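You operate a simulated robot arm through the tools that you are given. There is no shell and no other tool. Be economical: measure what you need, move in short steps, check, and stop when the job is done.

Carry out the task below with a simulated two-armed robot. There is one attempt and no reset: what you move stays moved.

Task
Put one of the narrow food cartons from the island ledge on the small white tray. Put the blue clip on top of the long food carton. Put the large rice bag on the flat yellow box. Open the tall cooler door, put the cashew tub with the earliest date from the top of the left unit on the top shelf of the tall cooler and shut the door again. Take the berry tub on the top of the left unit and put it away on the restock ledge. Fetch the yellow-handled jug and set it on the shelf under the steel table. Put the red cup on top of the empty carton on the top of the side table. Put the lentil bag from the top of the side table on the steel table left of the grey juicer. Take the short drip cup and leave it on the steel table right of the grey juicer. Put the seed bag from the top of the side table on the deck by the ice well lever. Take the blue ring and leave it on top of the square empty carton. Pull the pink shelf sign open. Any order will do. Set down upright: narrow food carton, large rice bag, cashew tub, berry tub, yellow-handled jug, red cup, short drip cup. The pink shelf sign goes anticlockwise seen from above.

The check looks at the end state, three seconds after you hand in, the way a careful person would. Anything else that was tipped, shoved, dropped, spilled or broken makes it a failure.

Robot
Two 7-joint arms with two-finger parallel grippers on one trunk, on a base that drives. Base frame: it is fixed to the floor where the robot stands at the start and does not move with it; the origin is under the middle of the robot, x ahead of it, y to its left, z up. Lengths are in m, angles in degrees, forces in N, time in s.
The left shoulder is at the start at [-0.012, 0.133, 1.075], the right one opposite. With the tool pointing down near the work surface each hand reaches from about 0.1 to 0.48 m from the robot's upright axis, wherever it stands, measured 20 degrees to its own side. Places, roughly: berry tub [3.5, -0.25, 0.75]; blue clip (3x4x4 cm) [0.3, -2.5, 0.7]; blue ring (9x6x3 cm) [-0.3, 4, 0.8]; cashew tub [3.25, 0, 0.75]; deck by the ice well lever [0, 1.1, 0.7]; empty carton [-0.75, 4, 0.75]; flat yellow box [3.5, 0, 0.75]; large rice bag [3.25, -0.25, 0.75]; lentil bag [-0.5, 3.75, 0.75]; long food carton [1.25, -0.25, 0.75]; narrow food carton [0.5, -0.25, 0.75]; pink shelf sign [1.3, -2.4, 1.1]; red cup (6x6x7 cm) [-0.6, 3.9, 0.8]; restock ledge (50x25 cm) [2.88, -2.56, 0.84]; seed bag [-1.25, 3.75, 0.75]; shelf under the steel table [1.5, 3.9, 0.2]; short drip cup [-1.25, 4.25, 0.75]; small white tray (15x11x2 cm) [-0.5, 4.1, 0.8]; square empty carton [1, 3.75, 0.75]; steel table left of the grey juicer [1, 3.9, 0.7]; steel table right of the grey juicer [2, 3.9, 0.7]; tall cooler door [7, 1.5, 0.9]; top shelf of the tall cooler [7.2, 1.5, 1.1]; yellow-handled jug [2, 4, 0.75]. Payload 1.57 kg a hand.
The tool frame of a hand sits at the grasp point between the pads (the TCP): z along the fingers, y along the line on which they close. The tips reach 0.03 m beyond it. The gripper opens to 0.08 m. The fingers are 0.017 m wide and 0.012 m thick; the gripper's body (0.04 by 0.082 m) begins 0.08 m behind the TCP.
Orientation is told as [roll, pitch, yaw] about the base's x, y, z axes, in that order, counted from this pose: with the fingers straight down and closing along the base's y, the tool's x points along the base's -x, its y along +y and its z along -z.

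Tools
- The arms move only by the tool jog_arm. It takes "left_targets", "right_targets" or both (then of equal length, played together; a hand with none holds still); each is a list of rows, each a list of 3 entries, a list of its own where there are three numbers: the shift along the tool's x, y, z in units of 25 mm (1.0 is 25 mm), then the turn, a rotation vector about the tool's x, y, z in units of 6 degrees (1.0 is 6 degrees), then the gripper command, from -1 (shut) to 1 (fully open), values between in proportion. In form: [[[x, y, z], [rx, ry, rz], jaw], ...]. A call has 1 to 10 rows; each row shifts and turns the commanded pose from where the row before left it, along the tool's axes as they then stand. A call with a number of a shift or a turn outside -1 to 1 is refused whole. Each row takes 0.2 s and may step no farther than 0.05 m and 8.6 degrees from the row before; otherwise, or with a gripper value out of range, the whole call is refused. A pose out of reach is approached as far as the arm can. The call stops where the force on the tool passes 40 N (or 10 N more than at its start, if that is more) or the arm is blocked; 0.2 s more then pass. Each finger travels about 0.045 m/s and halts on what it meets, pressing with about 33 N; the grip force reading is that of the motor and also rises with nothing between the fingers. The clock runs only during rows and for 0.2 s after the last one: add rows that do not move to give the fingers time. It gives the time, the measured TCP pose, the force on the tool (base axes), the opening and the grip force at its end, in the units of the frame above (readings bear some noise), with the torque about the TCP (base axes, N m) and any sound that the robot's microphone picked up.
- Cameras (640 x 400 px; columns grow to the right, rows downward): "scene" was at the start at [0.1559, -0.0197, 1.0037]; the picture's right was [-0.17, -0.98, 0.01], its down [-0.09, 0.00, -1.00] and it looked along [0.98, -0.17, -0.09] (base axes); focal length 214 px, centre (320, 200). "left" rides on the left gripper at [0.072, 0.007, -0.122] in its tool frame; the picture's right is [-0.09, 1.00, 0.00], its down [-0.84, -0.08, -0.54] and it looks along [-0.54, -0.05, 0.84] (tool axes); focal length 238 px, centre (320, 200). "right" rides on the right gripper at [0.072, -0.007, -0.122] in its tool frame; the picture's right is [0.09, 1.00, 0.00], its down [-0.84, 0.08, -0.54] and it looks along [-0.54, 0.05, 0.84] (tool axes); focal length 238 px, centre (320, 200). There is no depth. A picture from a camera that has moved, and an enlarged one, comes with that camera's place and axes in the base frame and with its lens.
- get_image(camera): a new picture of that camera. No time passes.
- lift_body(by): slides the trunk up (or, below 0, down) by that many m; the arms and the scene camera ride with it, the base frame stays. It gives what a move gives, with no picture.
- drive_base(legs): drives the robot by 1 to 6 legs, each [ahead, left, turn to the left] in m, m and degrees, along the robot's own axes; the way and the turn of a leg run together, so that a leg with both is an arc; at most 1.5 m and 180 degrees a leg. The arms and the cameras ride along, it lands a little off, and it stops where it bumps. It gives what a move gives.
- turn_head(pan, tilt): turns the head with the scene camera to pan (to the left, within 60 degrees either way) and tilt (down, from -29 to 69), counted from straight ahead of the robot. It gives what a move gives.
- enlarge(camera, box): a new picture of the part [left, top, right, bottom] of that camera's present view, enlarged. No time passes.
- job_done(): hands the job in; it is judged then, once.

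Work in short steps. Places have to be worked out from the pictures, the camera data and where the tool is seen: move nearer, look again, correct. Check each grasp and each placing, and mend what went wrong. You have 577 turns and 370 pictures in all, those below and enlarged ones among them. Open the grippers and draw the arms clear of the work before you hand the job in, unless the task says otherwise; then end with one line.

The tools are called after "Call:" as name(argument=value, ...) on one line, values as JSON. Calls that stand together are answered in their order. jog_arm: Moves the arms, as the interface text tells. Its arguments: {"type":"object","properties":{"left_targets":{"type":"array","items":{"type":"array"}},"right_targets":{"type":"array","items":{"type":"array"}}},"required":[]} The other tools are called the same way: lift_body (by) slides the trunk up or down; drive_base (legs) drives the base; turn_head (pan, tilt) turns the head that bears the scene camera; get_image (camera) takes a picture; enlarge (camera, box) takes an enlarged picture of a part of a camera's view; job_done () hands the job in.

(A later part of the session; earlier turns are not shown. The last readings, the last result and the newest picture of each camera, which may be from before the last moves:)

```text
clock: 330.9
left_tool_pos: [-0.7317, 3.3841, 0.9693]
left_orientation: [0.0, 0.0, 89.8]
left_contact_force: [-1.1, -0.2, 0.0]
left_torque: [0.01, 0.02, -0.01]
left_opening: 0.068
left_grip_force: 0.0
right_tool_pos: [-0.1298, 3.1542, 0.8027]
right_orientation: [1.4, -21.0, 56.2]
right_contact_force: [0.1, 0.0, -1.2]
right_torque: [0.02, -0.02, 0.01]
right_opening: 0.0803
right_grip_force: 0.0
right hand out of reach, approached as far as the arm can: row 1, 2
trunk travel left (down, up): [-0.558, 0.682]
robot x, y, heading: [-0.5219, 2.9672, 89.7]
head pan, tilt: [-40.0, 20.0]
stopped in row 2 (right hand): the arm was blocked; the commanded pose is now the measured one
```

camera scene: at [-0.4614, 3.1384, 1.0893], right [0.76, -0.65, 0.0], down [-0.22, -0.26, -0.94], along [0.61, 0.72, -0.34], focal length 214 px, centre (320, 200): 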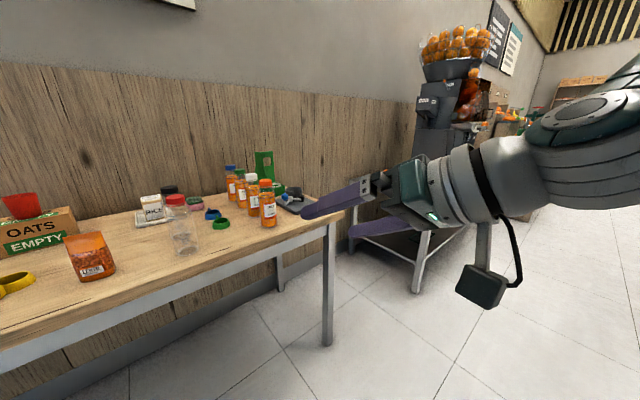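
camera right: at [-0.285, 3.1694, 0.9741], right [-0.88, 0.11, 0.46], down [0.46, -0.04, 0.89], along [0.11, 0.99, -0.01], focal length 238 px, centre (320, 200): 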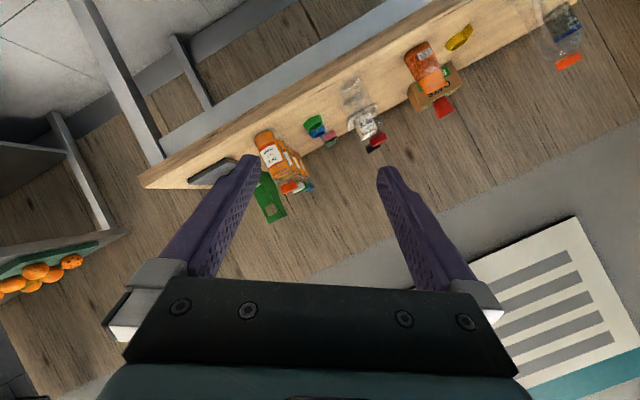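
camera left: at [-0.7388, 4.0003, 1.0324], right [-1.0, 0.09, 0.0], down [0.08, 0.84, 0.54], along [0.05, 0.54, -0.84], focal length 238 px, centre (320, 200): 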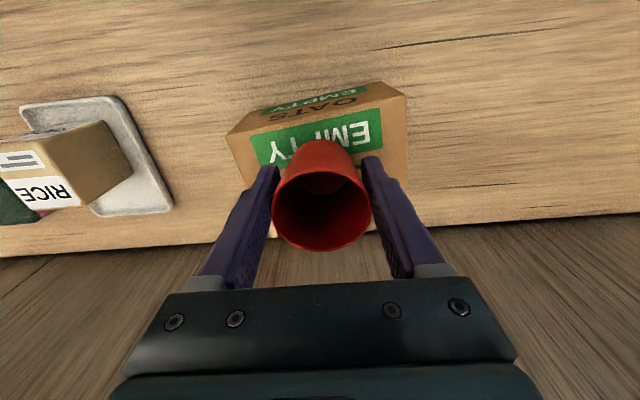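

Call:
jog_arm(right_targets=[[[-0.77, 0.56, 0.3], [0, 0, 0], 1], [[-0.77, 0.56, 0.3], [0, 0, 0], 1], [[-0.77, 0.56, 0.3], [0, 0, 0], 1], [[-0.77, 0.56, 0.3], [0, 0, 0], 1], [[0, 0, 0], [0, 0, 0], 1]])

Call:
get_image(camera="scene")

```text
clock: 331.6
left_tool_pos: [-0.7328, 3.3844, 0.9708]
left_orientation: [0.0, 0.2, 89.8]
left_contact_force: [-0.1, 0.9, -0.7]
left_torque: [0.02, 0.01, 0.02]
left_opening: 0.0679
left_grip_force: 0.0
right_tool_pos: [-0.1199, 3.1616, 0.7947]
right_orientation: [4.2, -17.1, 45.6]
right_contact_force: [-0.3, -0.7, 0.3]
right_torque: [-0.02, -0.01, 0.0]
right_opening: 0.0801
right_grip_force: 0.1
right hand out of reach, approached as far as the arm can: row 1, 2, 3
trunk travel left (down, up): [-0.558, 0.682]
robot x, y, heading: [-0.5225, 2.9655, 89.7]
head pan, tilt: [-40.0, 20.0]
stopped in row 3 (right hand): the arm was blocked; the commanded pose is now the measured one
```

```text
221 pictures are left
camera scene: at [-0.4615, 3.1385, 1.0893], right [0.76, -0.65, 0.0], down [-0.22, -0.26, -0.94], along [0.61, 0.72, -0.34], focal length 214 px, centre (320, 200)
```

scene: 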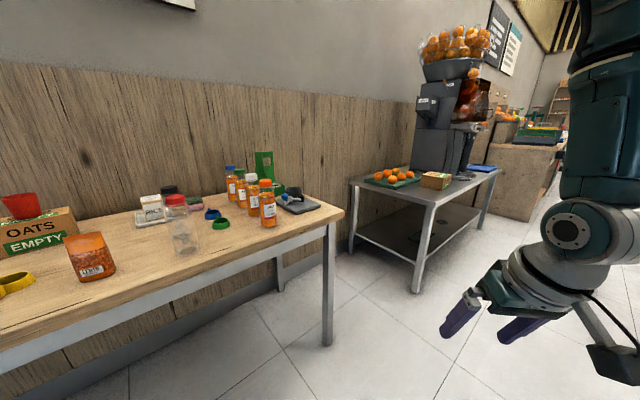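

Call:
jog_arm(right_targets=[[[-0.3, 0, -0.9], [0, 0, 0], 1], [[-0.3, 0, -0.9], [0, 0, 0], 1], [[-0.3, 0, -0.9], [0, 0, 0], 1], [[-0.3, 0, -0.9], [0, 0, 0], 1], [[-0.3, 0, -0.9], [0, 0, 0], 1], [[-0.3, 0, -0.9], [0, 0, 0], 1], [[0, 0, 0], [0, 0, 0], 1]])

Call:
jog_arm(right_targets=[[[-0.6, 0.7, 0], [0, 0, -0.5], 1], [[-0.6, 0.7, 0], [0, 0, -0.5], 1], [[-0.6, 0.7, 0], [0, 0, -0.5], 1], [[-0.6, 0.7, 0], [0, 0, -0.5], 1], [[-0.6, 0.7, 0], [0, 0, -0.5], 1], [[-0.6, 0.7, 0], [0, 0, -0.5], 1]])

```text
clock: 332.2
left_tool_pos: [-0.7333, 3.3849, 0.9703]
left_orientation: [0.1, 0.0, 89.8]
left_contact_force: [0.0, 0.8, 0.4]
left_torque: [-0.02, 0.03, 0.0]
left_opening: 0.0679
left_grip_force: 0.1
right_tool_pos: [-0.1258, 3.0721, 0.7906]
right_orientation: [-2.6, -7.1, 43.9]
right_contact_force: [-0.4, -0.5, 0.6]
right_torque: [-0.01, 0.0, 0.02]
right_opening: 0.0804
right_grip_force: 0.1
trunk travel left (down, up): [-0.558, 0.682]
robot x, y, heading: [-0.5225, 2.9675, 89.7]
head pan, tilt: [-40.0, 20.0]
stopped in row 2 (right hand): the arm was blocked; the commanded pose is now the measured one
```

```text
clock: 332.9
left_tool_pos: [-0.733, 3.3844, 0.9714]
left_orientation: [0.0, 0.1, 89.8]
left_contact_force: [0.3, 0.0, -0.8]
left_torque: [0.0, -0.01, -0.03]
left_opening: 0.0678
left_grip_force: 0.2
right_tool_pos: [-0.1362, 3.0834, 0.7856]
right_orientation: [-1.6, -2.1, 41.8]
right_contact_force: [0.1, 0.2, 0.0]
right_torque: [0.0, 0.0, 0.0]
right_opening: 0.0801
right_grip_force: 0.0
right hand out of reach, approached as far as the arm can: row 1, 2
trunk travel left (down, up): [-0.558, 0.682]
robot x, y, heading: [-0.5212, 2.9679, 89.5]
head pan, tilt: [-40.0, 20.0]
stopped in row 3 (right hand): the arm was blocked; the commanded pose is now the measured one
```

Call:
jog_arm(right_targets=[[[0, 0, 1], [0, 0, 0], 1], [[0, 0, 1], [0, 0, 0], 1], [[0, 0, 1], [0, 0, 0], 1], [[0, 0, 1], [0, 0, 0], 1], [[0, 0, 1], [0, 0, 0], 1], [[0, 0, 1], [0, 0, 0], 1]])

Call:
jog_arm(right_targets=[[[-0.7, 0.7, 0], [0, 0, 0], 1], [[-0.7, 0.7, 0], [0, 0, 0], 1], [[-0.7, 0.7, 0], [0, 0, 0], 1], [[-0.7, 0.7, 0], [0, 0, 0], 1], [[-0.7, 0.7, 0], [0, 0, 0], 1], [[-0.7, 0.7, 0], [0, 0, 0], 1], [[-0.7, 0.7, 0], [0, 0, 0], 1], [[-0.7, 0.7, 0], [0, 0, 0], 1]])

```text
clock: 334.3
left_tool_pos: [-0.7321, 3.3847, 0.97]
left_orientation: [-0.1, 0.0, 89.8]
left_contact_force: [-0.1, 0.6, 0.2]
left_torque: [0.02, 0.02, 0.0]
left_opening: 0.0679
left_grip_force: 0.1
right_tool_pos: [-0.137, 3.083, 0.7853]
right_orientation: [-1.6, -1.9, 41.7]
right_contact_force: [0.4, 0.6, 0.8]
right_torque: [0.0, -0.02, 0.0]
right_opening: 0.0799
right_grip_force: 0.0
right hand out of reach, approached as far as the arm can: row 1, 2, 3, 4, 5, 6
trunk travel left (down, up): [-0.558, 0.682]
robot x, y, heading: [-0.5209, 2.9692, 89.7]
head pan, tilt: [-40.0, 20.0]
```

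```text
clock: 335.2
left_tool_pos: [-0.7331, 3.3846, 0.9704]
left_orientation: [0.0, 0.1, 89.8]
left_contact_force: [-1.0, 1.0, 0.1]
left_torque: [0.01, 0.03, 0.01]
left_opening: 0.0683
left_grip_force: 0.0
right_tool_pos: [-0.1333, 3.1199, 0.7831]
right_orientation: [-0.6, 1.8, 33.8]
right_contact_force: [-0.6, 0.0, -0.6]
right_torque: [0.02, -0.01, 0.01]
right_opening: 0.0802
right_grip_force: 0.1
right hand out of reach, approached as far as the arm can: row 1, 3, 4
trunk travel left (down, up): [-0.558, 0.682]
robot x, y, heading: [-0.5221, 2.9672, 89.9]
head pan, tilt: [-40.0, 20.0]
stopped in row 4 (right hand): the arm was blocked; the commanded pose is now the measured one
```

Call:
jog_arm(right_targets=[[[0, 0, 0], [0, 0, -1], 1], [[0, 0, 0], [0, 0, -1], 1], [[0, 0, 0], [0, 0, -1], 1], [[0, 0, 0], [0, 0, -1], 1], [[0, 0, 0], [0, 0, -1], 1], [[0, 0, 0], [0, 0, -1], 1], [[0, 0, 0], [0, 0, -1], 1], [[0, 0, 0], [0, 0, -1], 1]])

Call:
jog_arm(right_targets=[[[-0.6, 0, -0.6], [0, -0.6, 0], 1], [[-0.6, 0, -0.6], [0, -0.6, 0], 1], [[-0.6, 0, -0.6], [0, -0.6, 0], 1], [[-0.6, 0, -0.6], [0, -0.6, 0], 1]])

```text
clock: 337.0
left_tool_pos: [-0.7328, 3.3844, 0.9702]
left_orientation: [0.0, 0.0, 89.9]
left_contact_force: [-0.6, -0.6, -0.2]
left_torque: [-0.01, 0.03, -0.03]
left_opening: 0.0681
left_grip_force: 0.2
right_tool_pos: [-0.1333, 3.1101, 0.7837]
right_orientation: [0.9, 3.1, 81.9]
right_contact_force: [0.1, 0.6, -0.6]
right_torque: [-0.01, 0.04, 0.01]
right_opening: 0.08
right_grip_force: 0.0
right hand out of reach, approached as far as the arm can: row 1
trunk travel left (down, up): [-0.558, 0.682]
robot x, y, heading: [-0.5221, 2.9652, 89.8]
head pan, tilt: [-40.0, 20.0]
```

```text
clock: 337.6
left_tool_pos: [-0.7333, 3.3847, 0.9703]
left_orientation: [0.0, 0.1, 89.7]
left_contact_force: [-0.2, -0.1, 0.8]
left_torque: [0.0, 0.02, 0.0]
left_opening: 0.0678
left_grip_force: 0.0
right_tool_pos: [-0.1313, 3.071, 0.7835]
right_orientation: [0.4, 6.0, 80.6]
right_contact_force: [0.2, -0.6, -1.1]
right_torque: [0.0, 0.01, -0.03]
right_opening: 0.0798
right_grip_force: 0.1
trunk travel left (down, up): [-0.558, 0.682]
robot x, y, heading: [-0.5232, 2.9671, 89.6]
head pan, tilt: [-40.0, 20.0]
stopped in row 2 (right hand): the arm was blocked; the commanded pose is now the measured one
```

Call:
turn_head(pan=-60, tilt=10)

Call:
get_image(camera="scene")

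```text
clock: 338.4
left_tool_pos: [-0.7328, 3.3843, 0.9705]
left_orientation: [0.0, 0.0, 89.8]
left_contact_force: [-0.4, -0.4, 0.2]
left_torque: [-0.02, 0.0, 0.0]
left_opening: 0.0681
left_grip_force: 0.1
right_tool_pos: [-0.1314, 3.0689, 0.7838]
right_orientation: [0.2, 6.1, 80.4]
right_contact_force: [0.2, -0.3, -0.3]
right_torque: [-0.01, -0.01, 0.01]
right_opening: 0.0799
right_grip_force: 0.0
trunk travel left (down, up): [-0.558, 0.682]
robot x, y, heading: [-0.5245, 2.9687, 89.9]
head pan, tilt: [-60.0, 10.0]
```

```text
220 pictures are left
camera scene: at [-0.4409, 3.1136, 1.1055], right [0.5, -0.87, 0.0], down [-0.15, -0.09, -0.98], along [0.85, 0.49, -0.17], focal length 214 px, centre (320, 200)
```

scene: 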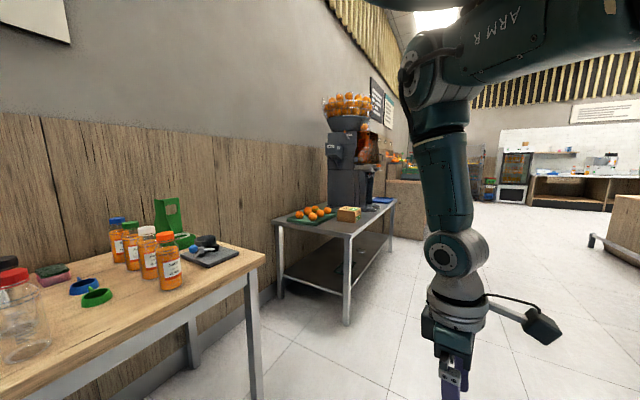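

The elbow is winged high and out. I try moving the hand outward and forward-up to let the elbow come down.

Call:
jog_arm(right_targets=[[[0, -1, 0], [0, 0, 0], 1], [[0, -1, 0], [0, 0, 0], 1], [[0, -1, 0], [0, 0, 0], 1], [[0, -1, 0], [0, 0, 0], 1]])

Call:
jog_arm(right_targets=[[[-1, 0, 0], [0, -0.8, 0], 1], [[-1, 0, 0], [0, -0.8, 0], 1], [[-1, 0, 0], [0, -0.8, 0], 1], [[-1, 0, 0], [0, -0.8, 0], 1], [[-1, 0, 0], [0, -0.8, 0], 1]])

```text
clock: 339.4
left_tool_pos: [-0.7325, 3.385, 0.9698]
left_orientation: [-0.1, 0.1, 89.8]
left_contact_force: [0.7, -0.3, 1.1]
left_torque: [0.01, 0.01, 0.01]
left_opening: 0.0679
left_grip_force: 0.0
right_tool_pos: [-0.0309, 3.0546, 0.7828]
right_orientation: [0.2, 5.9, 80.6]
right_contact_force: [0.1, 0.2, -0.8]
right_torque: [-0.01, -0.02, -0.01]
right_opening: 0.0801
right_grip_force: 0.1
trunk travel left (down, up): [-0.558, 0.682]
robot x, y, heading: [-0.5237, 2.9652, 90.0]
head pan, tilt: [-60.0, 10.0]
```

```text
clock: 340.6
left_tool_pos: [-0.7325, 3.384, 0.9704]
left_orientation: [0.0, 0.0, 89.8]
left_contact_force: [-0.3, 0.1, 0.1]
left_torque: [0.0, 0.01, 0.05]
left_opening: 0.0679
left_grip_force: 0.1
right_tool_pos: [-0.0108, 3.1785, 0.7934]
right_orientation: [0.1, -18.2, 80.6]
right_contact_force: [0.7, 0.4, -0.2]
right_torque: [0.0, 0.04, 0.0]
right_opening: 0.0798
right_grip_force: 0.2
trunk travel left (down, up): [-0.558, 0.682]
robot x, y, heading: [-0.5214, 2.964, 89.8]
head pan, tilt: [-60.0, 10.0]
```

Call:
jog_arm(right_targets=[[[-0.9, 0, 0.3], [0, -0.7, 0], 1], [[-0.9, 0, 0.3], [0, -0.7, 0], 1], [[-0.85, 0, 0.4], [0, -0.7, 0], 1], [[-0.8, 0, 0.5], [0, -0.7, 0], 1], [[-0.8, 0, 0.5], [0, -0.7, 0], 1], [[-0.7, 0, 0.6], [0, 0, 0], 1]])

Call:
jog_arm(right_targets=[[[0, 0.9, 0], [0, 0, -0.3], 1], [[0, 0.9, 0], [0, 0, -0.3], 1], [[0, 0.9, 0], [0, 0, -0.3], 1], [[0, 0.9, 0], [0, 0, 0], 1], [[0, 0.9, 0], [0, 0, 0], 1], [[0, 0.9, 0], [0, 0, 0], 1], [[0, 0.9, 0], [0, 0, 0], 1]])

Call:
get_image(camera="scene")

```text
clock: 342.0
left_tool_pos: [-0.7334, 3.3848, 0.97]
left_orientation: [0.0, 0.0, 89.8]
left_contact_force: [0.1, -0.4, -0.1]
left_torque: [0.0, 0.02, -0.02]
left_opening: 0.068
left_grip_force: 0.1
right_tool_pos: [0.0116, 3.3169, 0.7944]
right_orientation: [0.2, -39.2, 80.3]
right_contact_force: [0.0, -0.1, -0.2]
right_torque: [0.01, 0.02, 0.02]
right_opening: 0.0799
right_grip_force: 0.0
trunk travel left (down, up): [-0.558, 0.682]
robot x, y, heading: [-0.5192, 2.9654, 90.0]
head pan, tilt: [-60.0, 10.0]
```

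```text
clock: 343.6
left_tool_pos: [-0.7328, 3.3837, 0.9717]
left_orientation: [0.0, 0.0, 89.8]
left_contact_force: [0.2, -0.4, -0.7]
left_torque: [-0.01, 0.03, -0.02]
left_opening: 0.0679
left_grip_force: 0.0
right_tool_pos: [-0.1441, 3.3345, 0.7884]
right_orientation: [-4.2, -39.1, 87.4]
right_contact_force: [-0.9, -0.2, -1.4]
right_torque: [0.02, -0.02, 0.04]
right_opening: 0.0799
right_grip_force: 0.0
trunk travel left (down, up): [-0.558, 0.682]
robot x, y, heading: [-0.5229, 2.9662, 89.8]
head pan, tilt: [-60.0, 10.0]
```

```text
219 pictures are left
camera scene: at [-0.4411, 3.1135, 1.1056], right [0.5, -0.87, 0.0], down [-0.15, -0.09, -0.98], along [0.85, 0.49, -0.17], focal length 214 px, centre (320, 200)
```

scene: 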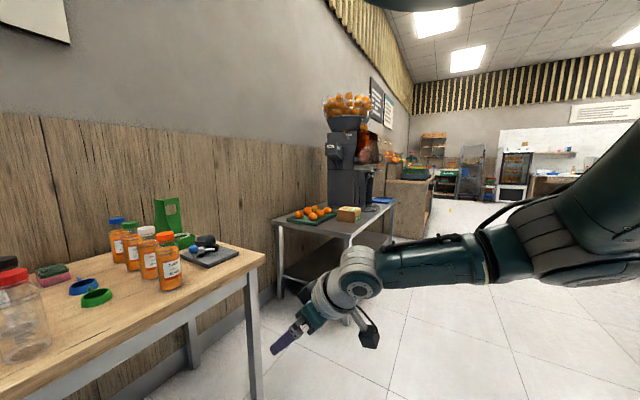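

The arm is in a good configuration now. I bring the hand inward and up, then to straight down.

Call:
jog_arm(right_targets=[[[-0.5, 0.8, -0.6], [0.1, 0, 0], 1], [[-0.5, 0.8, -0.6], [0.1, 0, 0], 1], [[-0.5, 0.8, -0.6], [0.1, 0, 0], 1], [[-0.5, 0.8, -0.6], [0.1, 0, 0], 1], [[-0.5, 0.8, -0.6], [0.1, 0, 0], 1], [[-0.5, 0.8, -0.6], [0.1, 0, 0], 1], [[-0.3, 0, -0.4], [0, 0, 0], 1]])

Call:
jog_arm(right_targets=[[[0, 0, 0], [0, 0.8, 0], 1], [[0, 0, 0], [0, 0.8, 0], 1], [[0, 0, 0], [0, 0.8, 0], 1], [[0, 0, 0], [0, 0.8, 0], 1], [[0, 0, 0], [0, 0.8, 0], 1], [[0, 0, 0], [0, 0.8, 0], 1], [[0, 0, 0], [0, 0.8, 0], 1], [[0, 0, 0], [0, 0.8, 0], 1]])

```text
clock: 345.2
left_tool_pos: [-0.7321, 3.3852, 0.9712]
left_orientation: [0.0, 0.1, 89.8]
left_contact_force: [0.0, 0.3, 0.2]
left_torque: [0.01, -0.01, -0.01]
left_opening: 0.068
left_grip_force: 0.1
right_tool_pos: [-0.2725, 3.3488, 0.9061]
right_orientation: [-7.8, -38.9, 87.5]
right_contact_force: [-0.2, -0.8, 0.5]
right_torque: [0.0, -0.01, -0.02]
right_opening: 0.0803
right_grip_force: 0.2
trunk travel left (down, up): [-0.558, 0.682]
robot x, y, heading: [-0.5222, 2.9674, 89.8]
head pan, tilt: [-60.0, 10.0]
```

```text
clock: 347.0
left_tool_pos: [-0.7329, 3.3834, 0.9707]
left_orientation: [-0.1, 0.0, 89.8]
left_contact_force: [0.3, -0.4, 0.1]
left_torque: [-0.02, 0.06, 0.02]
left_opening: 0.0682
left_grip_force: 0.0
right_tool_pos: [-0.2726, 3.3491, 0.9053]
right_orientation: [-5.9, -0.6, 82.7]
right_contact_force: [-0.2, 0.7, 0.9]
right_torque: [0.0, 0.0, -0.01]
right_opening: 0.0801
right_grip_force: 0.0
trunk travel left (down, up): [-0.558, 0.682]
robot x, y, heading: [-0.5207, 2.9635, 89.6]
head pan, tilt: [-60.0, 10.0]
```

I level the right hand and drive up to the ring.

Call:
jog_arm(right_targets=[[[0, 0, 0], [-0.5, 0, -0.6], 1], [[0, 0, 0], [-0.5, 0, -0.6], 1]])

Call:
drive_base(legs=[[0.56, -0.0, 0]])

Call:
turn_head(pan=-20, tilt=45)

Call:
get_image(camera="right")

Call:
get_image(camera="scene")

```text
clock: 347.6
left_tool_pos: [-0.7328, 3.3847, 0.97]
left_orientation: [0.1, 0.1, 89.8]
left_contact_force: [0.8, 0.3, 0.9]
left_torque: [-0.02, 0.02, 0.02]
left_opening: 0.0683
left_grip_force: 0.1
right_tool_pos: [-0.2753, 3.3476, 0.9079]
right_orientation: [0.0, -0.4, 89.8]
right_contact_force: [0.3, -0.5, -0.2]
right_torque: [0.02, 0.03, -0.01]
right_opening: 0.08
right_grip_force: 0.0
trunk travel left (down, up): [-0.558, 0.682]
robot x, y, heading: [-0.523, 2.9645, 89.6]
head pan, tilt: [-60.0, 10.0]
```

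```text
clock: 350.8
left_tool_pos: [-0.7272, 3.9349, 0.9706]
left_orientation: [0.0, 0.0, 89.7]
left_contact_force: [0.1, 0.2, -0.5]
left_torque: [0.01, -0.02, 0.02]
left_opening: 0.0682
left_grip_force: 0.0
right_tool_pos: [-0.2717, 3.8963, 0.9083]
right_orientation: [-0.1, -0.5, 89.7]
right_contact_force: [0.0, 0.2, 0.6]
right_torque: [-0.02, 0.0, 0.04]
right_opening: 0.0801
right_grip_force: 0.0
trunk travel left (down, up): [-0.558, 0.682]
robot x, y, heading: [-0.5173, 3.5137, 89.5]
head pan, tilt: [-60.0, 10.0]
```

```text
clock: 351.9
left_tool_pos: [-0.7291, 3.9333, 0.9703]
left_orientation: [0.0, 0.1, 89.6]
left_contact_force: [0.1, 0.2, 0.2]
left_torque: [0.01, -0.01, -0.03]
left_opening: 0.0681
left_grip_force: 0.1
right_tool_pos: [-0.2709, 3.8976, 0.9077]
right_orientation: [-0.2, -0.3, 89.6]
right_contact_force: [-0.3, -0.2, 0.3]
right_torque: [0.01, 0.03, 0.01]
right_opening: 0.0799
right_grip_force: 0.1
trunk travel left (down, up): [-0.558, 0.682]
robot x, y, heading: [-0.5174, 3.5152, 89.4]
head pan, tilt: [-20.0, 45.0]
```

```text
218 pictures are left
camera right: at [-0.2644, 3.8233, 1.0292], right [-1.0, -0.08, 0.0], down [-0.07, 0.83, 0.55], along [-0.04, 0.55, -0.84], focal length 238 px, centre (320, 200)
```

right: 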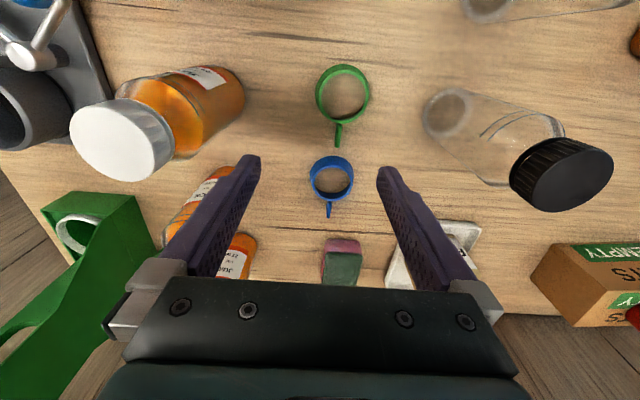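

```text
217 pictures are left
camera scene: at [-0.4897, 3.6932, 1.0507], right [0.94, -0.35, 0.0], down [-0.25, -0.66, -0.71], along [0.25, 0.66, -0.71], focal length 214 px, centre (320, 200)
```

scene: 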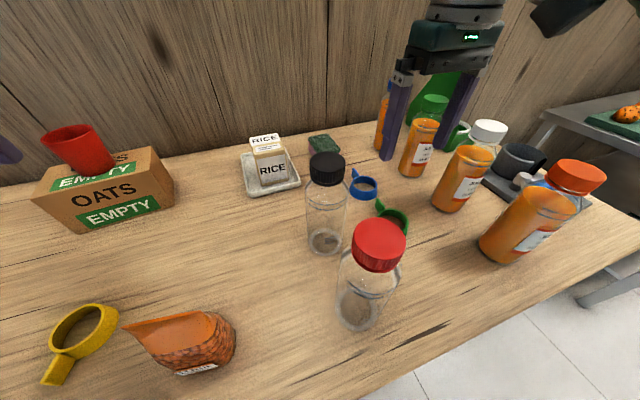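

Ring centre ≈ (-0.286, 3.957), 5.5 cm wide. I centre over it and lower to 2 cm above the grip height.

Call:
jog_arm(right_targets=[[[-0.8, 0.2, 0], [0, 0, 0], 1], [[-0.8, 0.2, 0], [0, 0, 0], 1], [[-0.8, 0.2, 0], [0, 0, 0], 1], [[0, 0, 0.9], [0, 0, 0], 1], [[0, 0, 0.9], [0, 0, 0], 1], [[0, 0, 0.9], [0, 0, 0], 1], [[0, 0, 0.9], [0, 0, 0], 1], [[0, 0, 0], [0, 0, 0], 1]])

Call:
get_image(camera="right")

```text
clock: 353.6
left_tool_pos: [-0.7289, 3.935, 0.9703]
left_orientation: [-0.1, 0.1, 89.7]
left_contact_force: [0.1, -0.1, 0.5]
left_torque: [0.0, -0.01, -0.03]
left_opening: 0.0679
left_grip_force: 0.0
right_tool_pos: [-0.2825, 3.9589, 0.8187]
right_orientation: [-0.1, -0.3, 89.6]
right_contact_force: [0.5, -0.4, -0.4]
right_torque: [-0.03, -0.03, 0.0]
right_opening: 0.0803
right_grip_force: 0.0
trunk travel left (down, up): [-0.558, 0.682]
robot x, y, heading: [-0.5191, 3.5169, 89.5]
head pan, tilt: [-20.0, 45.0]
```

```text
216 pictures are left
camera right: at [-0.2769, 3.8845, 0.9399], right [-1.0, -0.09, 0.0], down [-0.07, 0.83, 0.55], along [-0.04, 0.55, -0.84], focal length 238 px, centre (320, 200)
```

right: 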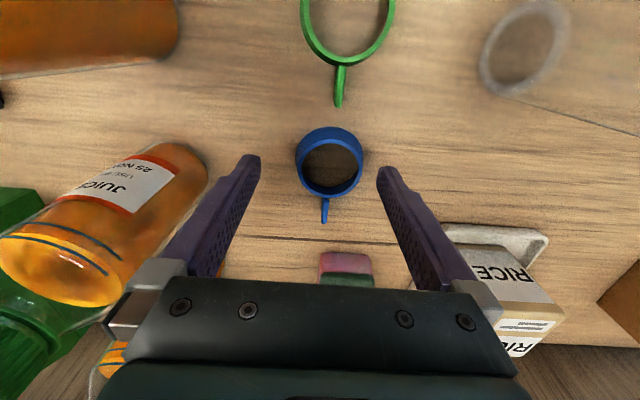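

Call:
jog_arm(right_targets=[[[0.1, 0.3, 0.5], [0, 0, 0], 1], [[0, 0, 0.6], [0, 0, 0], 1], [[0, 0, 0], [0, 0, 0], 0.3], [[0, 0, 0], [0, 0, 0], -0.5], [[0, 0, 0], [0, 0, 0], -0.5], [[0, 0, 0], [0, 0, 0], -0.5]])

Call:
get_image(camera="right")

```text
clock: 355.1
left_tool_pos: [-0.7268, 3.9357, 0.9703]
left_orientation: [0.1, 0.1, 89.6]
left_contact_force: [-0.1, -1.5, 0.6]
left_torque: [0.03, 0.01, -0.04]
left_opening: 0.068
left_grip_force: 0.0
right_tool_pos: [-0.2905, 3.956, 0.7908]
right_orientation: [-0.1, -0.4, 89.6]
right_contact_force: [0.0, 0.3, -0.6]
right_torque: [-0.04, -0.01, -0.01]
right_opening: 0.047
right_grip_force: 30.7
trunk travel left (down, up): [-0.558, 0.682]
robot x, y, heading: [-0.5184, 3.5165, 89.4]
head pan, tilt: [-20.0, 45.0]
```

```text
215 pictures are left
camera right: at [-0.2847, 3.8823, 0.9126], right [-1.0, -0.09, 0.0], down [-0.07, 0.83, 0.55], along [-0.04, 0.55, -0.84], focal length 238 px, centre (320, 200)
```

right: 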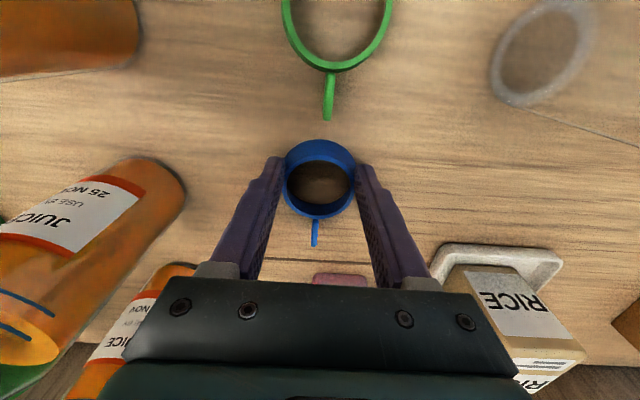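

Ring gripped. I lift it, then back off to pick the lentil bag with the left hand.

Call:
jog_arm(right_targets=[[[0, 0, -0.6], [0, 0, 0], -0.5], [[0, 0, -1], [0, 0, 0], -0.5], [[0, 0, -1], [0, 0, 0], -0.5], [[0, 0, -1], [0, 0, 0], -0.5], [[0, 0, -1], [0, 0, 0], -0.5], [[0, 0, -1], [0, 0, 0], -0.5]])

Call:
drive_base(legs=[[-0.18, 0, 0], [0, -0.1, 0]])

Call:
turn_head(pan=25, tilt=45)

Call:
get_image(camera="left")

Call:
get_image(camera="scene")

Call:
get_image(camera="right")

```text
clock: 356.4
left_tool_pos: [-0.727, 3.9356, 0.9703]
left_orientation: [0.0, 0.0, 89.6]
left_contact_force: [0.8, -0.5, -0.1]
left_torque: [0.01, 0.03, 0.03]
left_opening: 0.068
left_grip_force: 0.1
right_tool_pos: [-0.2926, 3.9543, 0.9308]
right_orientation: [-0.1, -0.3, 89.6]
right_contact_force: [0.1, 0.3, -1.2]
right_torque: [0.01, 0.03, 0.02]
right_opening: 0.0455
right_grip_force: 33.5
trunk travel left (down, up): [-0.558, 0.682]
robot x, y, heading: [-0.5145, 3.5159, 89.4]
head pan, tilt: [-20.0, 45.0]
```

```text
clock: 358.7
left_tool_pos: [-0.6269, 3.7568, 0.9682]
left_orientation: [-0.1, -0.1, 89.3]
left_contact_force: [0.7, -0.3, 0.2]
left_torque: [0.0, 0.0, 0.02]
left_opening: 0.0678
left_grip_force: 0.0
right_tool_pos: [-0.1928, 3.776, 0.929]
right_orientation: [0.0, -0.4, 89.4]
right_contact_force: [-0.4, 0.5, 0.2]
right_torque: [-0.03, 0.05, 0.0]
right_opening: 0.0452
right_grip_force: 33.0
trunk travel left (down, up): [-0.558, 0.682]
robot x, y, heading: [-0.4198, 3.3385, 89.2]
head pan, tilt: [-20.0, 45.0]
```

```text
clock: 359.8
left_tool_pos: [-0.6292, 3.7575, 0.9706]
left_orientation: [0.0, 0.0, 89.4]
left_contact_force: [-0.5, -0.2, 0.4]
left_torque: [0.0, 0.0, -0.01]
left_opening: 0.0675
left_grip_force: 0.0
right_tool_pos: [-0.1942, 3.775, 0.93]
right_orientation: [-0.1, -0.4, 89.3]
right_contact_force: [-0.4, 0.4, -0.4]
right_torque: [-0.02, 0.03, 0.0]
right_opening: 0.0445
right_grip_force: 32.8
trunk travel left (down, up): [-0.558, 0.682]
robot x, y, heading: [-0.4226, 3.3389, 89.4]
head pan, tilt: [25.0, 45.0]
```

```text
214 pictures are left
camera left: at [-0.6367, 3.6851, 1.0915], right [-0.99, 0.1, 0.0], down [0.09, 0.84, 0.54], along [0.06, 0.54, -0.84], focal length 238 px, centre (320, 200)
```

left: 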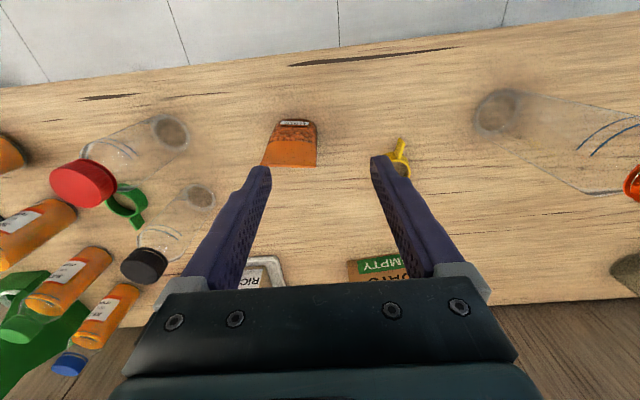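

```text
213 pictures are left
camera scene: at [-0.4533, 3.5126, 1.0506], right [0.91, 0.41, 0.0], down [0.29, -0.64, -0.71], along [-0.29, 0.64, -0.71], focal length 214 px, centre (320, 200)
```

scene: 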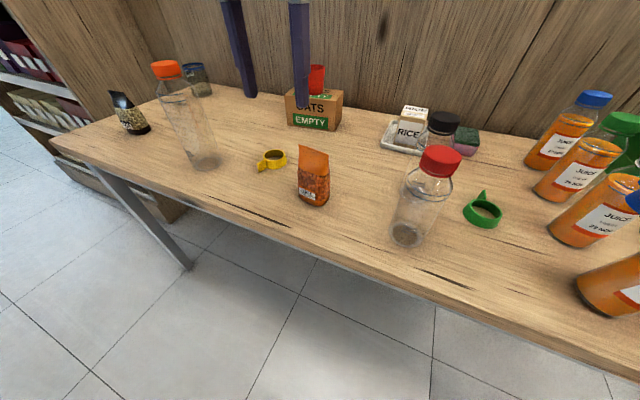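

```text
212 pictures are left
camera right: at [-0.1878, 3.7009, 1.0513], right [-1.0, -0.08, 0.0], down [-0.07, 0.83, 0.55], along [-0.04, 0.55, -0.84], focal length 238 px, centre (320, 200)
```

right: 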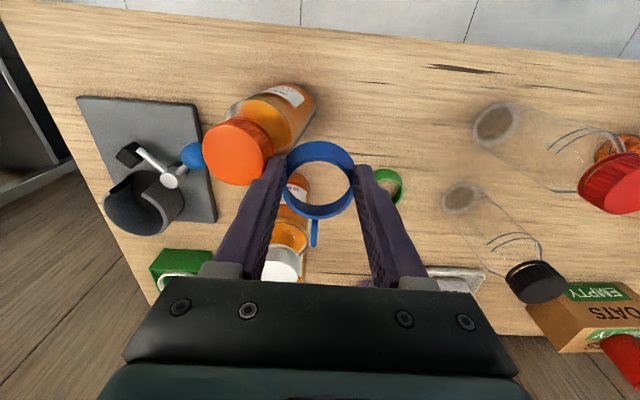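

The right hand is close to an orange cap; I raise it first.

Call:
jog_arm(right_targets=[[[0, 0.3, -0.6], [0, 0, 0], -0.5], [[0, 0.3, -0.8], [0, 0, 0], -0.5], [[0, 0, -0.8], [0, 0, 0], -0.5]])

Call:
enlarge(camera="scene", box=[220, 120, 420, 260])

```text
clock: 360.6
left_tool_pos: [-0.628, 3.7568, 0.9716]
left_orientation: [0.1, 0.0, 89.3]
left_contact_force: [-0.3, -0.5, -0.6]
left_torque: [-0.02, -0.03, -0.03]
left_opening: 0.0678
left_grip_force: 0.0
right_tool_pos: [-0.2087, 3.7744, 0.9831]
right_orientation: [-0.1, -0.4, 89.5]
right_contact_force: [0.2, 0.4, 1.1]
right_torque: [0.0, 0.01, -0.01]
right_opening: 0.0445
right_grip_force: 33.4
trunk travel left (down, up): [-0.558, 0.682]
robot x, y, heading: [-0.4207, 3.3359, 89.2]
head pan, tilt: [25.0, 45.0]
```

```text
2.86 times, centred on (320, 190) of scene
camera zoom: at [-0.4532, 3.5127, 1.0506], right [0.91, 0.41, 0.0], down [0.29, -0.64, -0.71], along [-0.29, 0.64, -0.71], focal length 613 px, centre (320, 229)
```

zoom: 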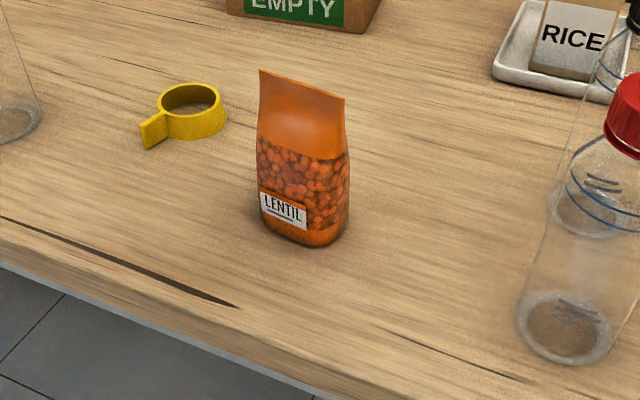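

Lentil bag at about (-0.588, 3.775), 6 cm wide along x. I open fully, centre above, and check.

Call:
jog_arm(left_targets=[[[-0.23, -0.53, 0], [0, 0, 0], 1], [[-0.23, -0.53, 0], [0, 0, 0], 1], [[-0.23, -0.53, 0], [0, 0, 0], 1], [[0, 0, 0.8], [0, 0, 0], 1], [[0, 0, 0], [0, 0, 0], 1]])

Call:
get_image(camera="left")

```text
clock: 361.8
left_tool_pos: [-0.5886, 3.7745, 0.9499]
left_orientation: [0.0, 0.1, 89.4]
left_contact_force: [-0.4, -0.7, -0.2]
left_torque: [-0.01, -0.02, 0.0]
left_opening: 0.0801
left_grip_force: 0.0
right_tool_pos: [-0.2083, 3.773, 0.9837]
right_orientation: [0.0, -0.4, 89.4]
right_contact_force: [0.9, -0.3, 0.2]
right_torque: [0.02, 0.01, 0.0]
right_opening: 0.0442
right_grip_force: 32.9
trunk travel left (down, up): [-0.558, 0.682]
robot x, y, heading: [-0.4211, 3.336, 89.4]
head pan, tilt: [25.0, 45.0]
```

```text
210 pictures are left
camera left: at [-0.5964, 3.702, 1.0709], right [-0.99, 0.1, 0.0], down [0.09, 0.84, 0.54], along [0.06, 0.54, -0.84], focal length 238 px, centre (320, 200)
```

left: 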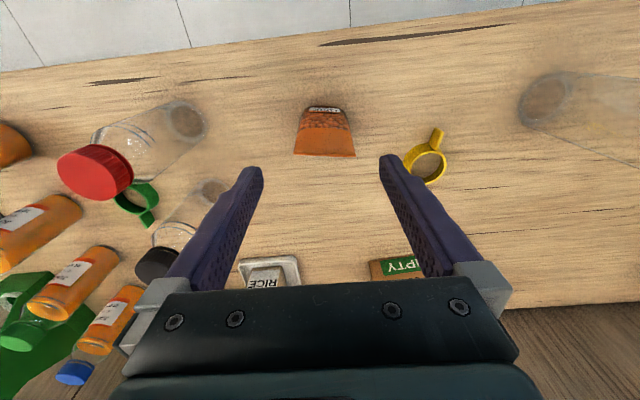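

Centred. I lower to z ≈ 0.80 and grip.

Call:
jog_arm(left_targets=[[[0, 0.05, 1], [0, 0, 0], 1], [[0, 0, 1], [0, 0, 0], 1], [[0, 0, 1], [0, 0, 0], 1], [[0, 0, 1], [0, 0, 0], 1], [[0, 0, 1], [0, 0, 0], 1], [[0, 0, 1], [0, 0, 0], 1], [[0, 0, 0], [0, 0, 0], 1]])

Call:
get_image(camera="left")

```text
clock: 363.4
left_tool_pos: [-0.5886, 3.7725, 0.8011]
left_orientation: [-0.1, 0.0, 89.4]
left_contact_force: [-0.1, 0.7, -0.4]
left_torque: [0.03, 0.02, -0.01]
left_opening: 0.08
left_grip_force: 0.1
right_tool_pos: [-0.2085, 3.7735, 0.9838]
right_orientation: [-0.1, -0.4, 89.4]
right_contact_force: [-0.6, 0.5, 0.7]
right_torque: [0.03, 0.01, 0.02]
right_opening: 0.0441
right_grip_force: 32.8
trunk travel left (down, up): [-0.558, 0.682]
robot x, y, heading: [-0.4226, 3.3356, 89.2]
head pan, tilt: [25.0, 45.0]
```

```text
209 pictures are left
camera left: at [-0.5971, 3.7017, 0.9223], right [-0.99, 0.1, 0.0], down [0.09, 0.84, 0.54], along [0.06, 0.54, -0.84], focal length 238 px, centre (320, 200)
```

left: 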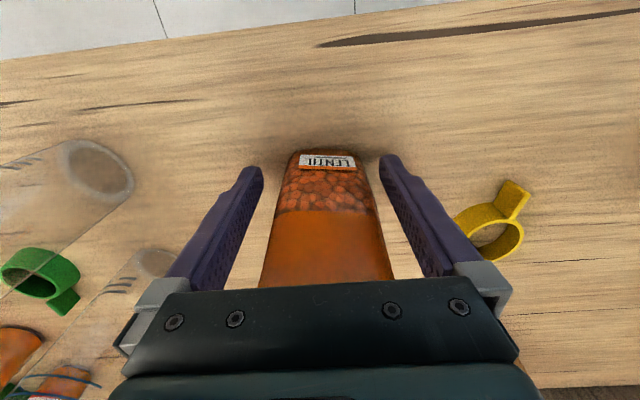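

Call:
jog_arm(left_targets=[[[0, 0.1, 0], [0, 0, 0], 0.6], [[0, 0, 0], [0, 0, 0], 0], [[0, 0, 0], [0, 0, 0], -0.5], [[0, 0, 0], [0, 0, 0], -0.5], [[0, 0, -0.5], [0, 0, 0], -0.5], [[0, 0, -1], [0, 0, 0], -0.5], [[0, 0, -1], [0, 0, 0], -0.5], [[0, 0, -1], [0, 0, 0], -0.5], [[0, 0, -1], [0, 0, 0], -0.5]])

Call:
get_image(camera="left")

```text
clock: 365.4
left_tool_pos: [-0.5934, 3.7734, 0.9118]
left_orientation: [0.0, 0.0, 89.5]
left_contact_force: [0.1, -0.1, -1.2]
left_torque: [-0.01, -0.01, -0.03]
left_opening: 0.06
left_grip_force: 33.1
right_tool_pos: [-0.2094, 3.773, 0.9831]
right_orientation: [-0.1, -0.4, 89.4]
right_contact_force: [-0.2, 0.7, -0.2]
right_torque: [0.01, -0.01, -0.01]
right_opening: 0.0435
right_grip_force: 33.1
trunk travel left (down, up): [-0.558, 0.682]
robot x, y, heading: [-0.4199, 3.3367, 89.3]
head pan, tilt: [25.0, 45.0]
```

```text
208 pictures are left
camera left: at [-0.6013, 3.7024, 1.0337], right [-0.99, 0.1, 0.0], down [0.09, 0.84, 0.54], along [0.06, 0.54, -0.84], focal length 238 px, centre (320, 200)
```

left: 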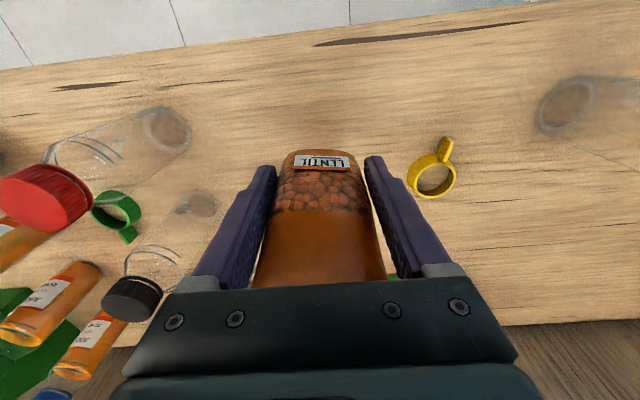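

Bag in hand. The ring's grip is slowly narrowing, so I check it.

Call:
get_image(camera="right")

```text
207 pictures are left
camera right: at [-0.2034, 3.6996, 1.1054], right [-1.0, -0.08, 0.0], down [-0.07, 0.83, 0.55], along [-0.04, 0.55, -0.84], focal length 238 px, centre (320, 200)
```

right: 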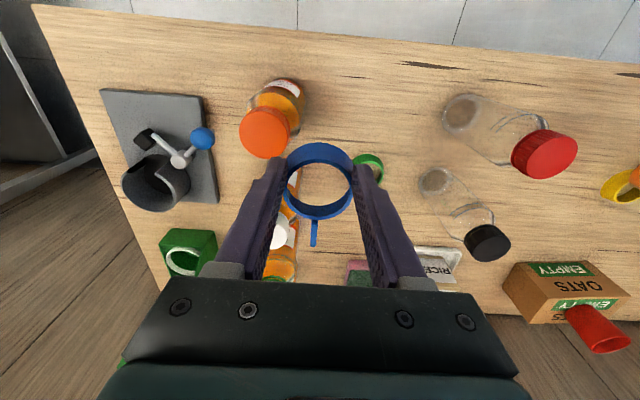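

I ease the right grip to hold its present width instead of squeezing the hoop out.

Call:
jog_arm(right_targets=[[[0, 0, 0], [0, 0, 0], 0.06], [[0, 0, 0], [0, 0, 0], 0.06], [[0, 0, 0], [0, 0, 0], 0.06], [[0, 0, 0], [0, 0, 0], 0.06], [[0, 0, 0], [0, 0, 0], 0.06]])

Call:
drive_base(legs=[[-0.45, 0, 0], [0, -1.2, 0]])

Call:
turn_head(pan=0, tilt=35)

Call:
get_image(camera="scene")

Call:
get_image(camera="right")

```text
clock: 366.6
left_tool_pos: [-0.593, 3.7752, 0.9116]
left_orientation: [0.0, 0.1, 89.4]
left_contact_force: [0.0, 0.5, -0.3]
left_torque: [-0.01, -0.01, 0.02]
left_opening: 0.0597
left_grip_force: 33.0
right_tool_pos: [-0.2088, 3.773, 0.9841]
right_orientation: [-0.2, -0.5, 89.3]
right_contact_force: [-0.2, 0.0, -0.7]
right_torque: [0.0, -0.01, -0.02]
right_opening: 0.0433
right_grip_force: 33.0
trunk travel left (down, up): [-0.558, 0.682]
robot x, y, heading: [-0.4232, 3.3364, 89.8]
head pan, tilt: [25.0, 45.0]
```

```text
clock: 375.1
left_tool_pos: [0.5985, 3.3107, 0.9121]
left_orientation: [0.0, -0.1, 90.3]
left_contact_force: [0.2, -0.1, -1.7]
left_torque: [0.0, 0.0, 0.04]
left_opening: 0.0598
left_grip_force: 33.5
right_tool_pos: [0.9838, 3.3154, 0.983]
right_orientation: [0.0, -0.4, 90.3]
right_contact_force: [-0.1, 0.6, -0.6]
right_torque: [-0.01, -0.01, -0.02]
right_opening: 0.0449
right_grip_force: 13.9
trunk travel left (down, up): [-0.558, 0.682]
robot x, y, heading: [0.7773, 2.8789, 90.4]
head pan, tilt: [25.0, 45.0]
```

```text
clock: 376.0
left_tool_pos: [0.5987, 3.3105, 0.9115]
left_orientation: [0.0, 0.0, 90.3]
left_contact_force: [0.5, 0.8, -1.2]
left_torque: [-0.01, -0.01, -0.01]
left_opening: 0.0598
left_grip_force: 33.5
right_tool_pos: [0.9832, 3.3155, 0.9822]
right_orientation: [-0.1, -0.5, 90.4]
right_contact_force: [-0.1, 0.1, -0.1]
right_torque: [-0.01, 0.0, -0.02]
right_opening: 0.0405
right_grip_force: 32.5
trunk travel left (down, up): [-0.558, 0.682]
robot x, y, heading: [0.7776, 2.8764, 90.1]
head pan, tilt: [0.0, 35.0]
```

```text
206 pictures are left
camera scene: at [0.7775, 3.0653, 1.0654], right [1.0, 0.01, 0.0], down [0.0, -0.57, -0.82], along [-0.01, 0.82, -0.57], focal length 214 px, centre (320, 200)
```

scene: 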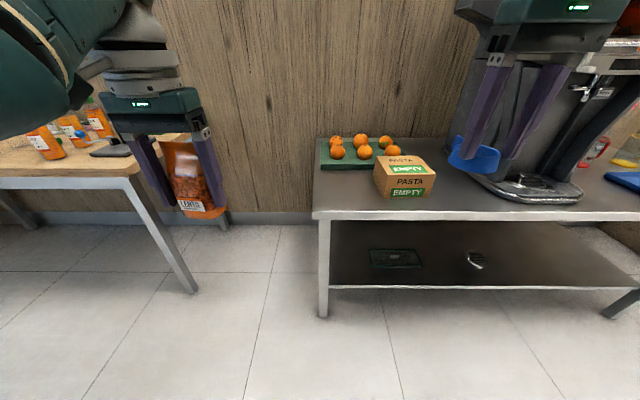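

```text
205 pictures are left
camera right: at [0.99, 3.2419, 1.1053], right [-1.0, -0.1, 0.0], down [-0.08, 0.83, 0.55], along [-0.05, 0.54, -0.84], focal length 238 px, centre (320, 200)
```

right: 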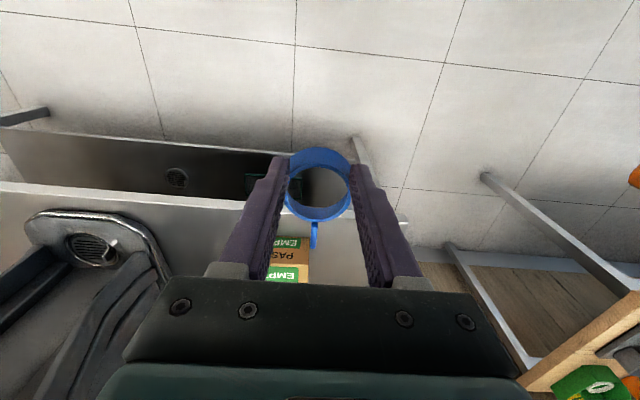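

Ring still held. The square (PASTA) empty carton is at about (1.02, 3.65), top ≈ 0.80. I approach.

Call:
drive_base(legs=[[0.27, -0.03, 0]])

Call:
turn_head(pan=-20, tilt=50)

Call:
get_image(camera="right")

Call:
get_image(camera="scene")

```text
clock: 377.9
left_tool_pos: [0.6294, 3.5803, 0.9119]
left_orientation: [0.0, 0.1, 90.3]
left_contact_force: [0.4, 0.3, -0.4]
left_torque: [0.0, -0.05, 0.0]
left_opening: 0.0599
left_grip_force: 33.2
right_tool_pos: [1.0133, 3.5867, 0.9841]
right_orientation: [0.0, -0.3, 90.2]
right_contact_force: [0.0, -0.5, 0.7]
right_torque: [0.0, 0.0, -0.01]
right_opening: 0.0424
right_grip_force: 0.0
trunk travel left (down, up): [-0.558, 0.682]
robot x, y, heading: [0.8067, 3.1457, 90.3]
head pan, tilt: [0.0, 35.0]
```

```text
clock: 378.7
left_tool_pos: [0.6292, 3.5817, 0.9122]
left_orientation: [0.0, 0.1, 90.1]
left_contact_force: [-0.4, 0.6, -0.6]
left_torque: [-0.02, 0.01, -0.03]
left_opening: 0.0598
left_grip_force: 33.7
right_tool_pos: [1.013, 3.5856, 0.9846]
right_orientation: [-0.1, -0.5, 90.3]
right_contact_force: [-0.6, -0.4, -0.3]
right_torque: [-0.01, 0.03, -0.01]
right_opening: 0.0425
right_grip_force: 0.0
trunk travel left (down, up): [-0.558, 0.682]
robot x, y, heading: [0.8062, 3.151, 90.2]
head pan, tilt: [-20.0, 50.0]
```

```text
204 pictures are left
camera right: at [1.0195, 3.512, 1.1052], right [-1.0, -0.1, 0.0], down [-0.08, 0.83, 0.55], along [-0.05, 0.54, -0.84], focal length 238 px, centre (320, 200)
```

right: 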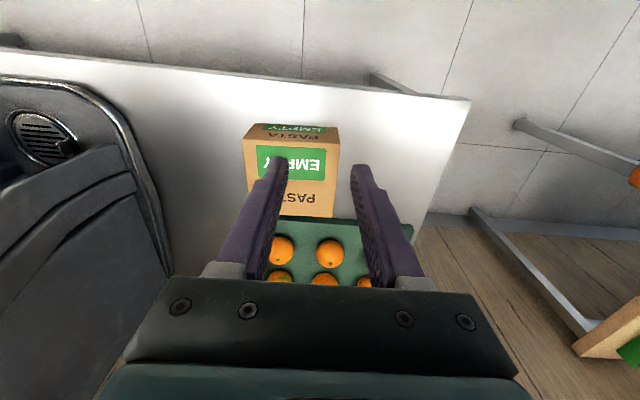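

```text
203 pictures are left
camera scene: at [0.8331, 3.3203, 1.0438], right [0.94, -0.34, 0.0], down [-0.26, -0.72, -0.64], along [0.22, 0.61, -0.77], focal length 214 px, centre (320, 200)
```

scene: 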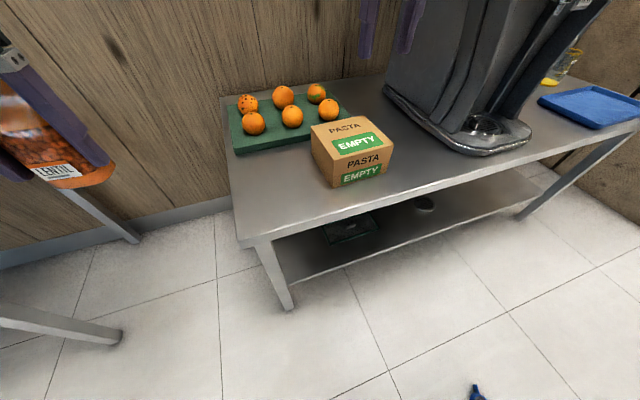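

The ring slipped and fell to the floor near (1.35, 3.1); I'll recover it after placing the lentil bag. The free spot left of the carton on the steel table is about (0.86, 3.64). I move the bag there.

Call:
drive_base(legs=[[0.05, -0.13, 0]])

Call:
jog_arm(left_targets=[[[0, -0.8, 0], [0, 0, 0], -0.5], [[0, -0.8, 0], [0, 0, 0], -0.5], [[0, -0.8, 0], [0, 0, 0], -0.5], [[0, -0.8, 0], [0, 0, 0], -0.5], [[0, 0, 0], [0, 0, 0], -0.5]])

Call:
turn_head(pan=0, tilt=50)

Call:
get_image(camera="scene")

Call:
get_image(camera="left")

```text
clock: 380.1
left_tool_pos: [0.7591, 3.6314, 0.9118]
left_orientation: [0.0, 0.1, 90.2]
left_contact_force: [-0.3, -0.4, -0.5]
left_torque: [0.01, 0.02, 0.01]
left_opening: 0.0598
left_grip_force: 33.1
right_tool_pos: [1.1431, 3.6352, 0.984]
right_orientation: [-0.1, -0.3, 90.2]
right_contact_force: [0.8, 0.0, 0.5]
right_torque: [0.0, 0.01, 0.01]
right_opening: 0.0425
right_grip_force: 0.1
trunk travel left (down, up): [-0.558, 0.682]
robot x, y, heading: [0.9376, 3.1941, 89.9]
head pan, tilt: [-20.0, 50.0]
```

```text
clock: 381.2
left_tool_pos: [0.8404, 3.6324, 0.9117]
left_orientation: [0.0, 0.0, 90.2]
left_contact_force: [0.5, 0.0, -0.2]
left_torque: [0.0, 0.0, 0.01]
left_opening: 0.0599
left_grip_force: 33.1
right_tool_pos: [1.1433, 3.6347, 0.9837]
right_orientation: [-0.2, -0.3, 90.1]
right_contact_force: [-0.9, -0.6, 0.6]
right_torque: [-0.01, 0.01, 0.01]
right_opening: 0.0426
right_grip_force: 0.0
trunk travel left (down, up): [-0.558, 0.682]
robot x, y, heading: [0.9378, 3.1988, 90.2]
head pan, tilt: [-20.0, 50.0]
```

```text
clock: 382.1
left_tool_pos: [0.839, 3.6311, 0.9122]
left_orientation: [0.0, 0.1, 90.2]
left_contact_force: [0.3, 0.2, 0.3]
left_torque: [-0.03, -0.03, -0.02]
left_opening: 0.0599
left_grip_force: 32.9
right_tool_pos: [1.1445, 3.6356, 0.9831]
right_orientation: [-0.1, -0.3, 90.2]
right_contact_force: [-0.1, 0.8, 0.1]
right_torque: [-0.01, 0.04, 0.01]
right_opening: 0.0423
right_grip_force: 0.1
trunk travel left (down, up): [-0.558, 0.682]
robot x, y, heading: [0.9357, 3.1964, 90.1]
head pan, tilt: [0.0, 50.0]
```

```text
202 pictures are left
camera scene: at [0.9374, 3.3749, 1.0437], right [1.0, 0.0, 0.0], down [0.0, -0.77, -0.64], along [0.0, 0.64, -0.77], focal length 214 px, centre (320, 200)
```

scene: 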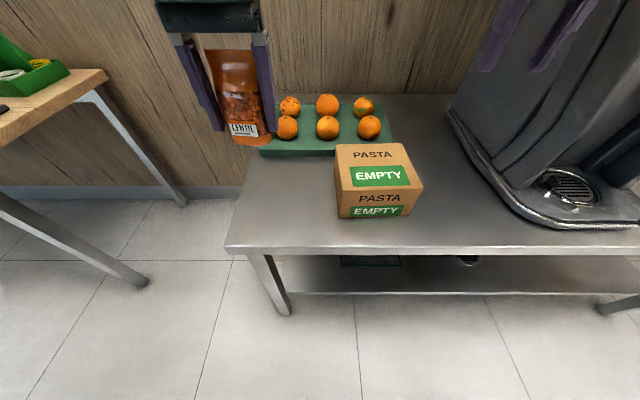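

```text
201 pictures are left
camera left: at [0.8319, 3.5591, 1.0336], right [-1.0, 0.09, 0.0], down [0.07, 0.84, 0.54], along [0.05, 0.54, -0.84], focal length 238 px, centre (320, 200)
```

left: 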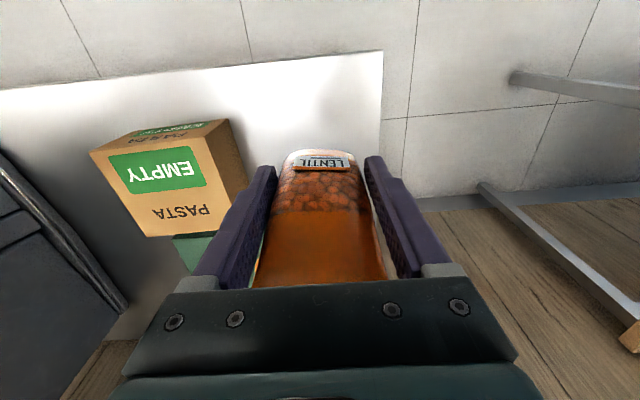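

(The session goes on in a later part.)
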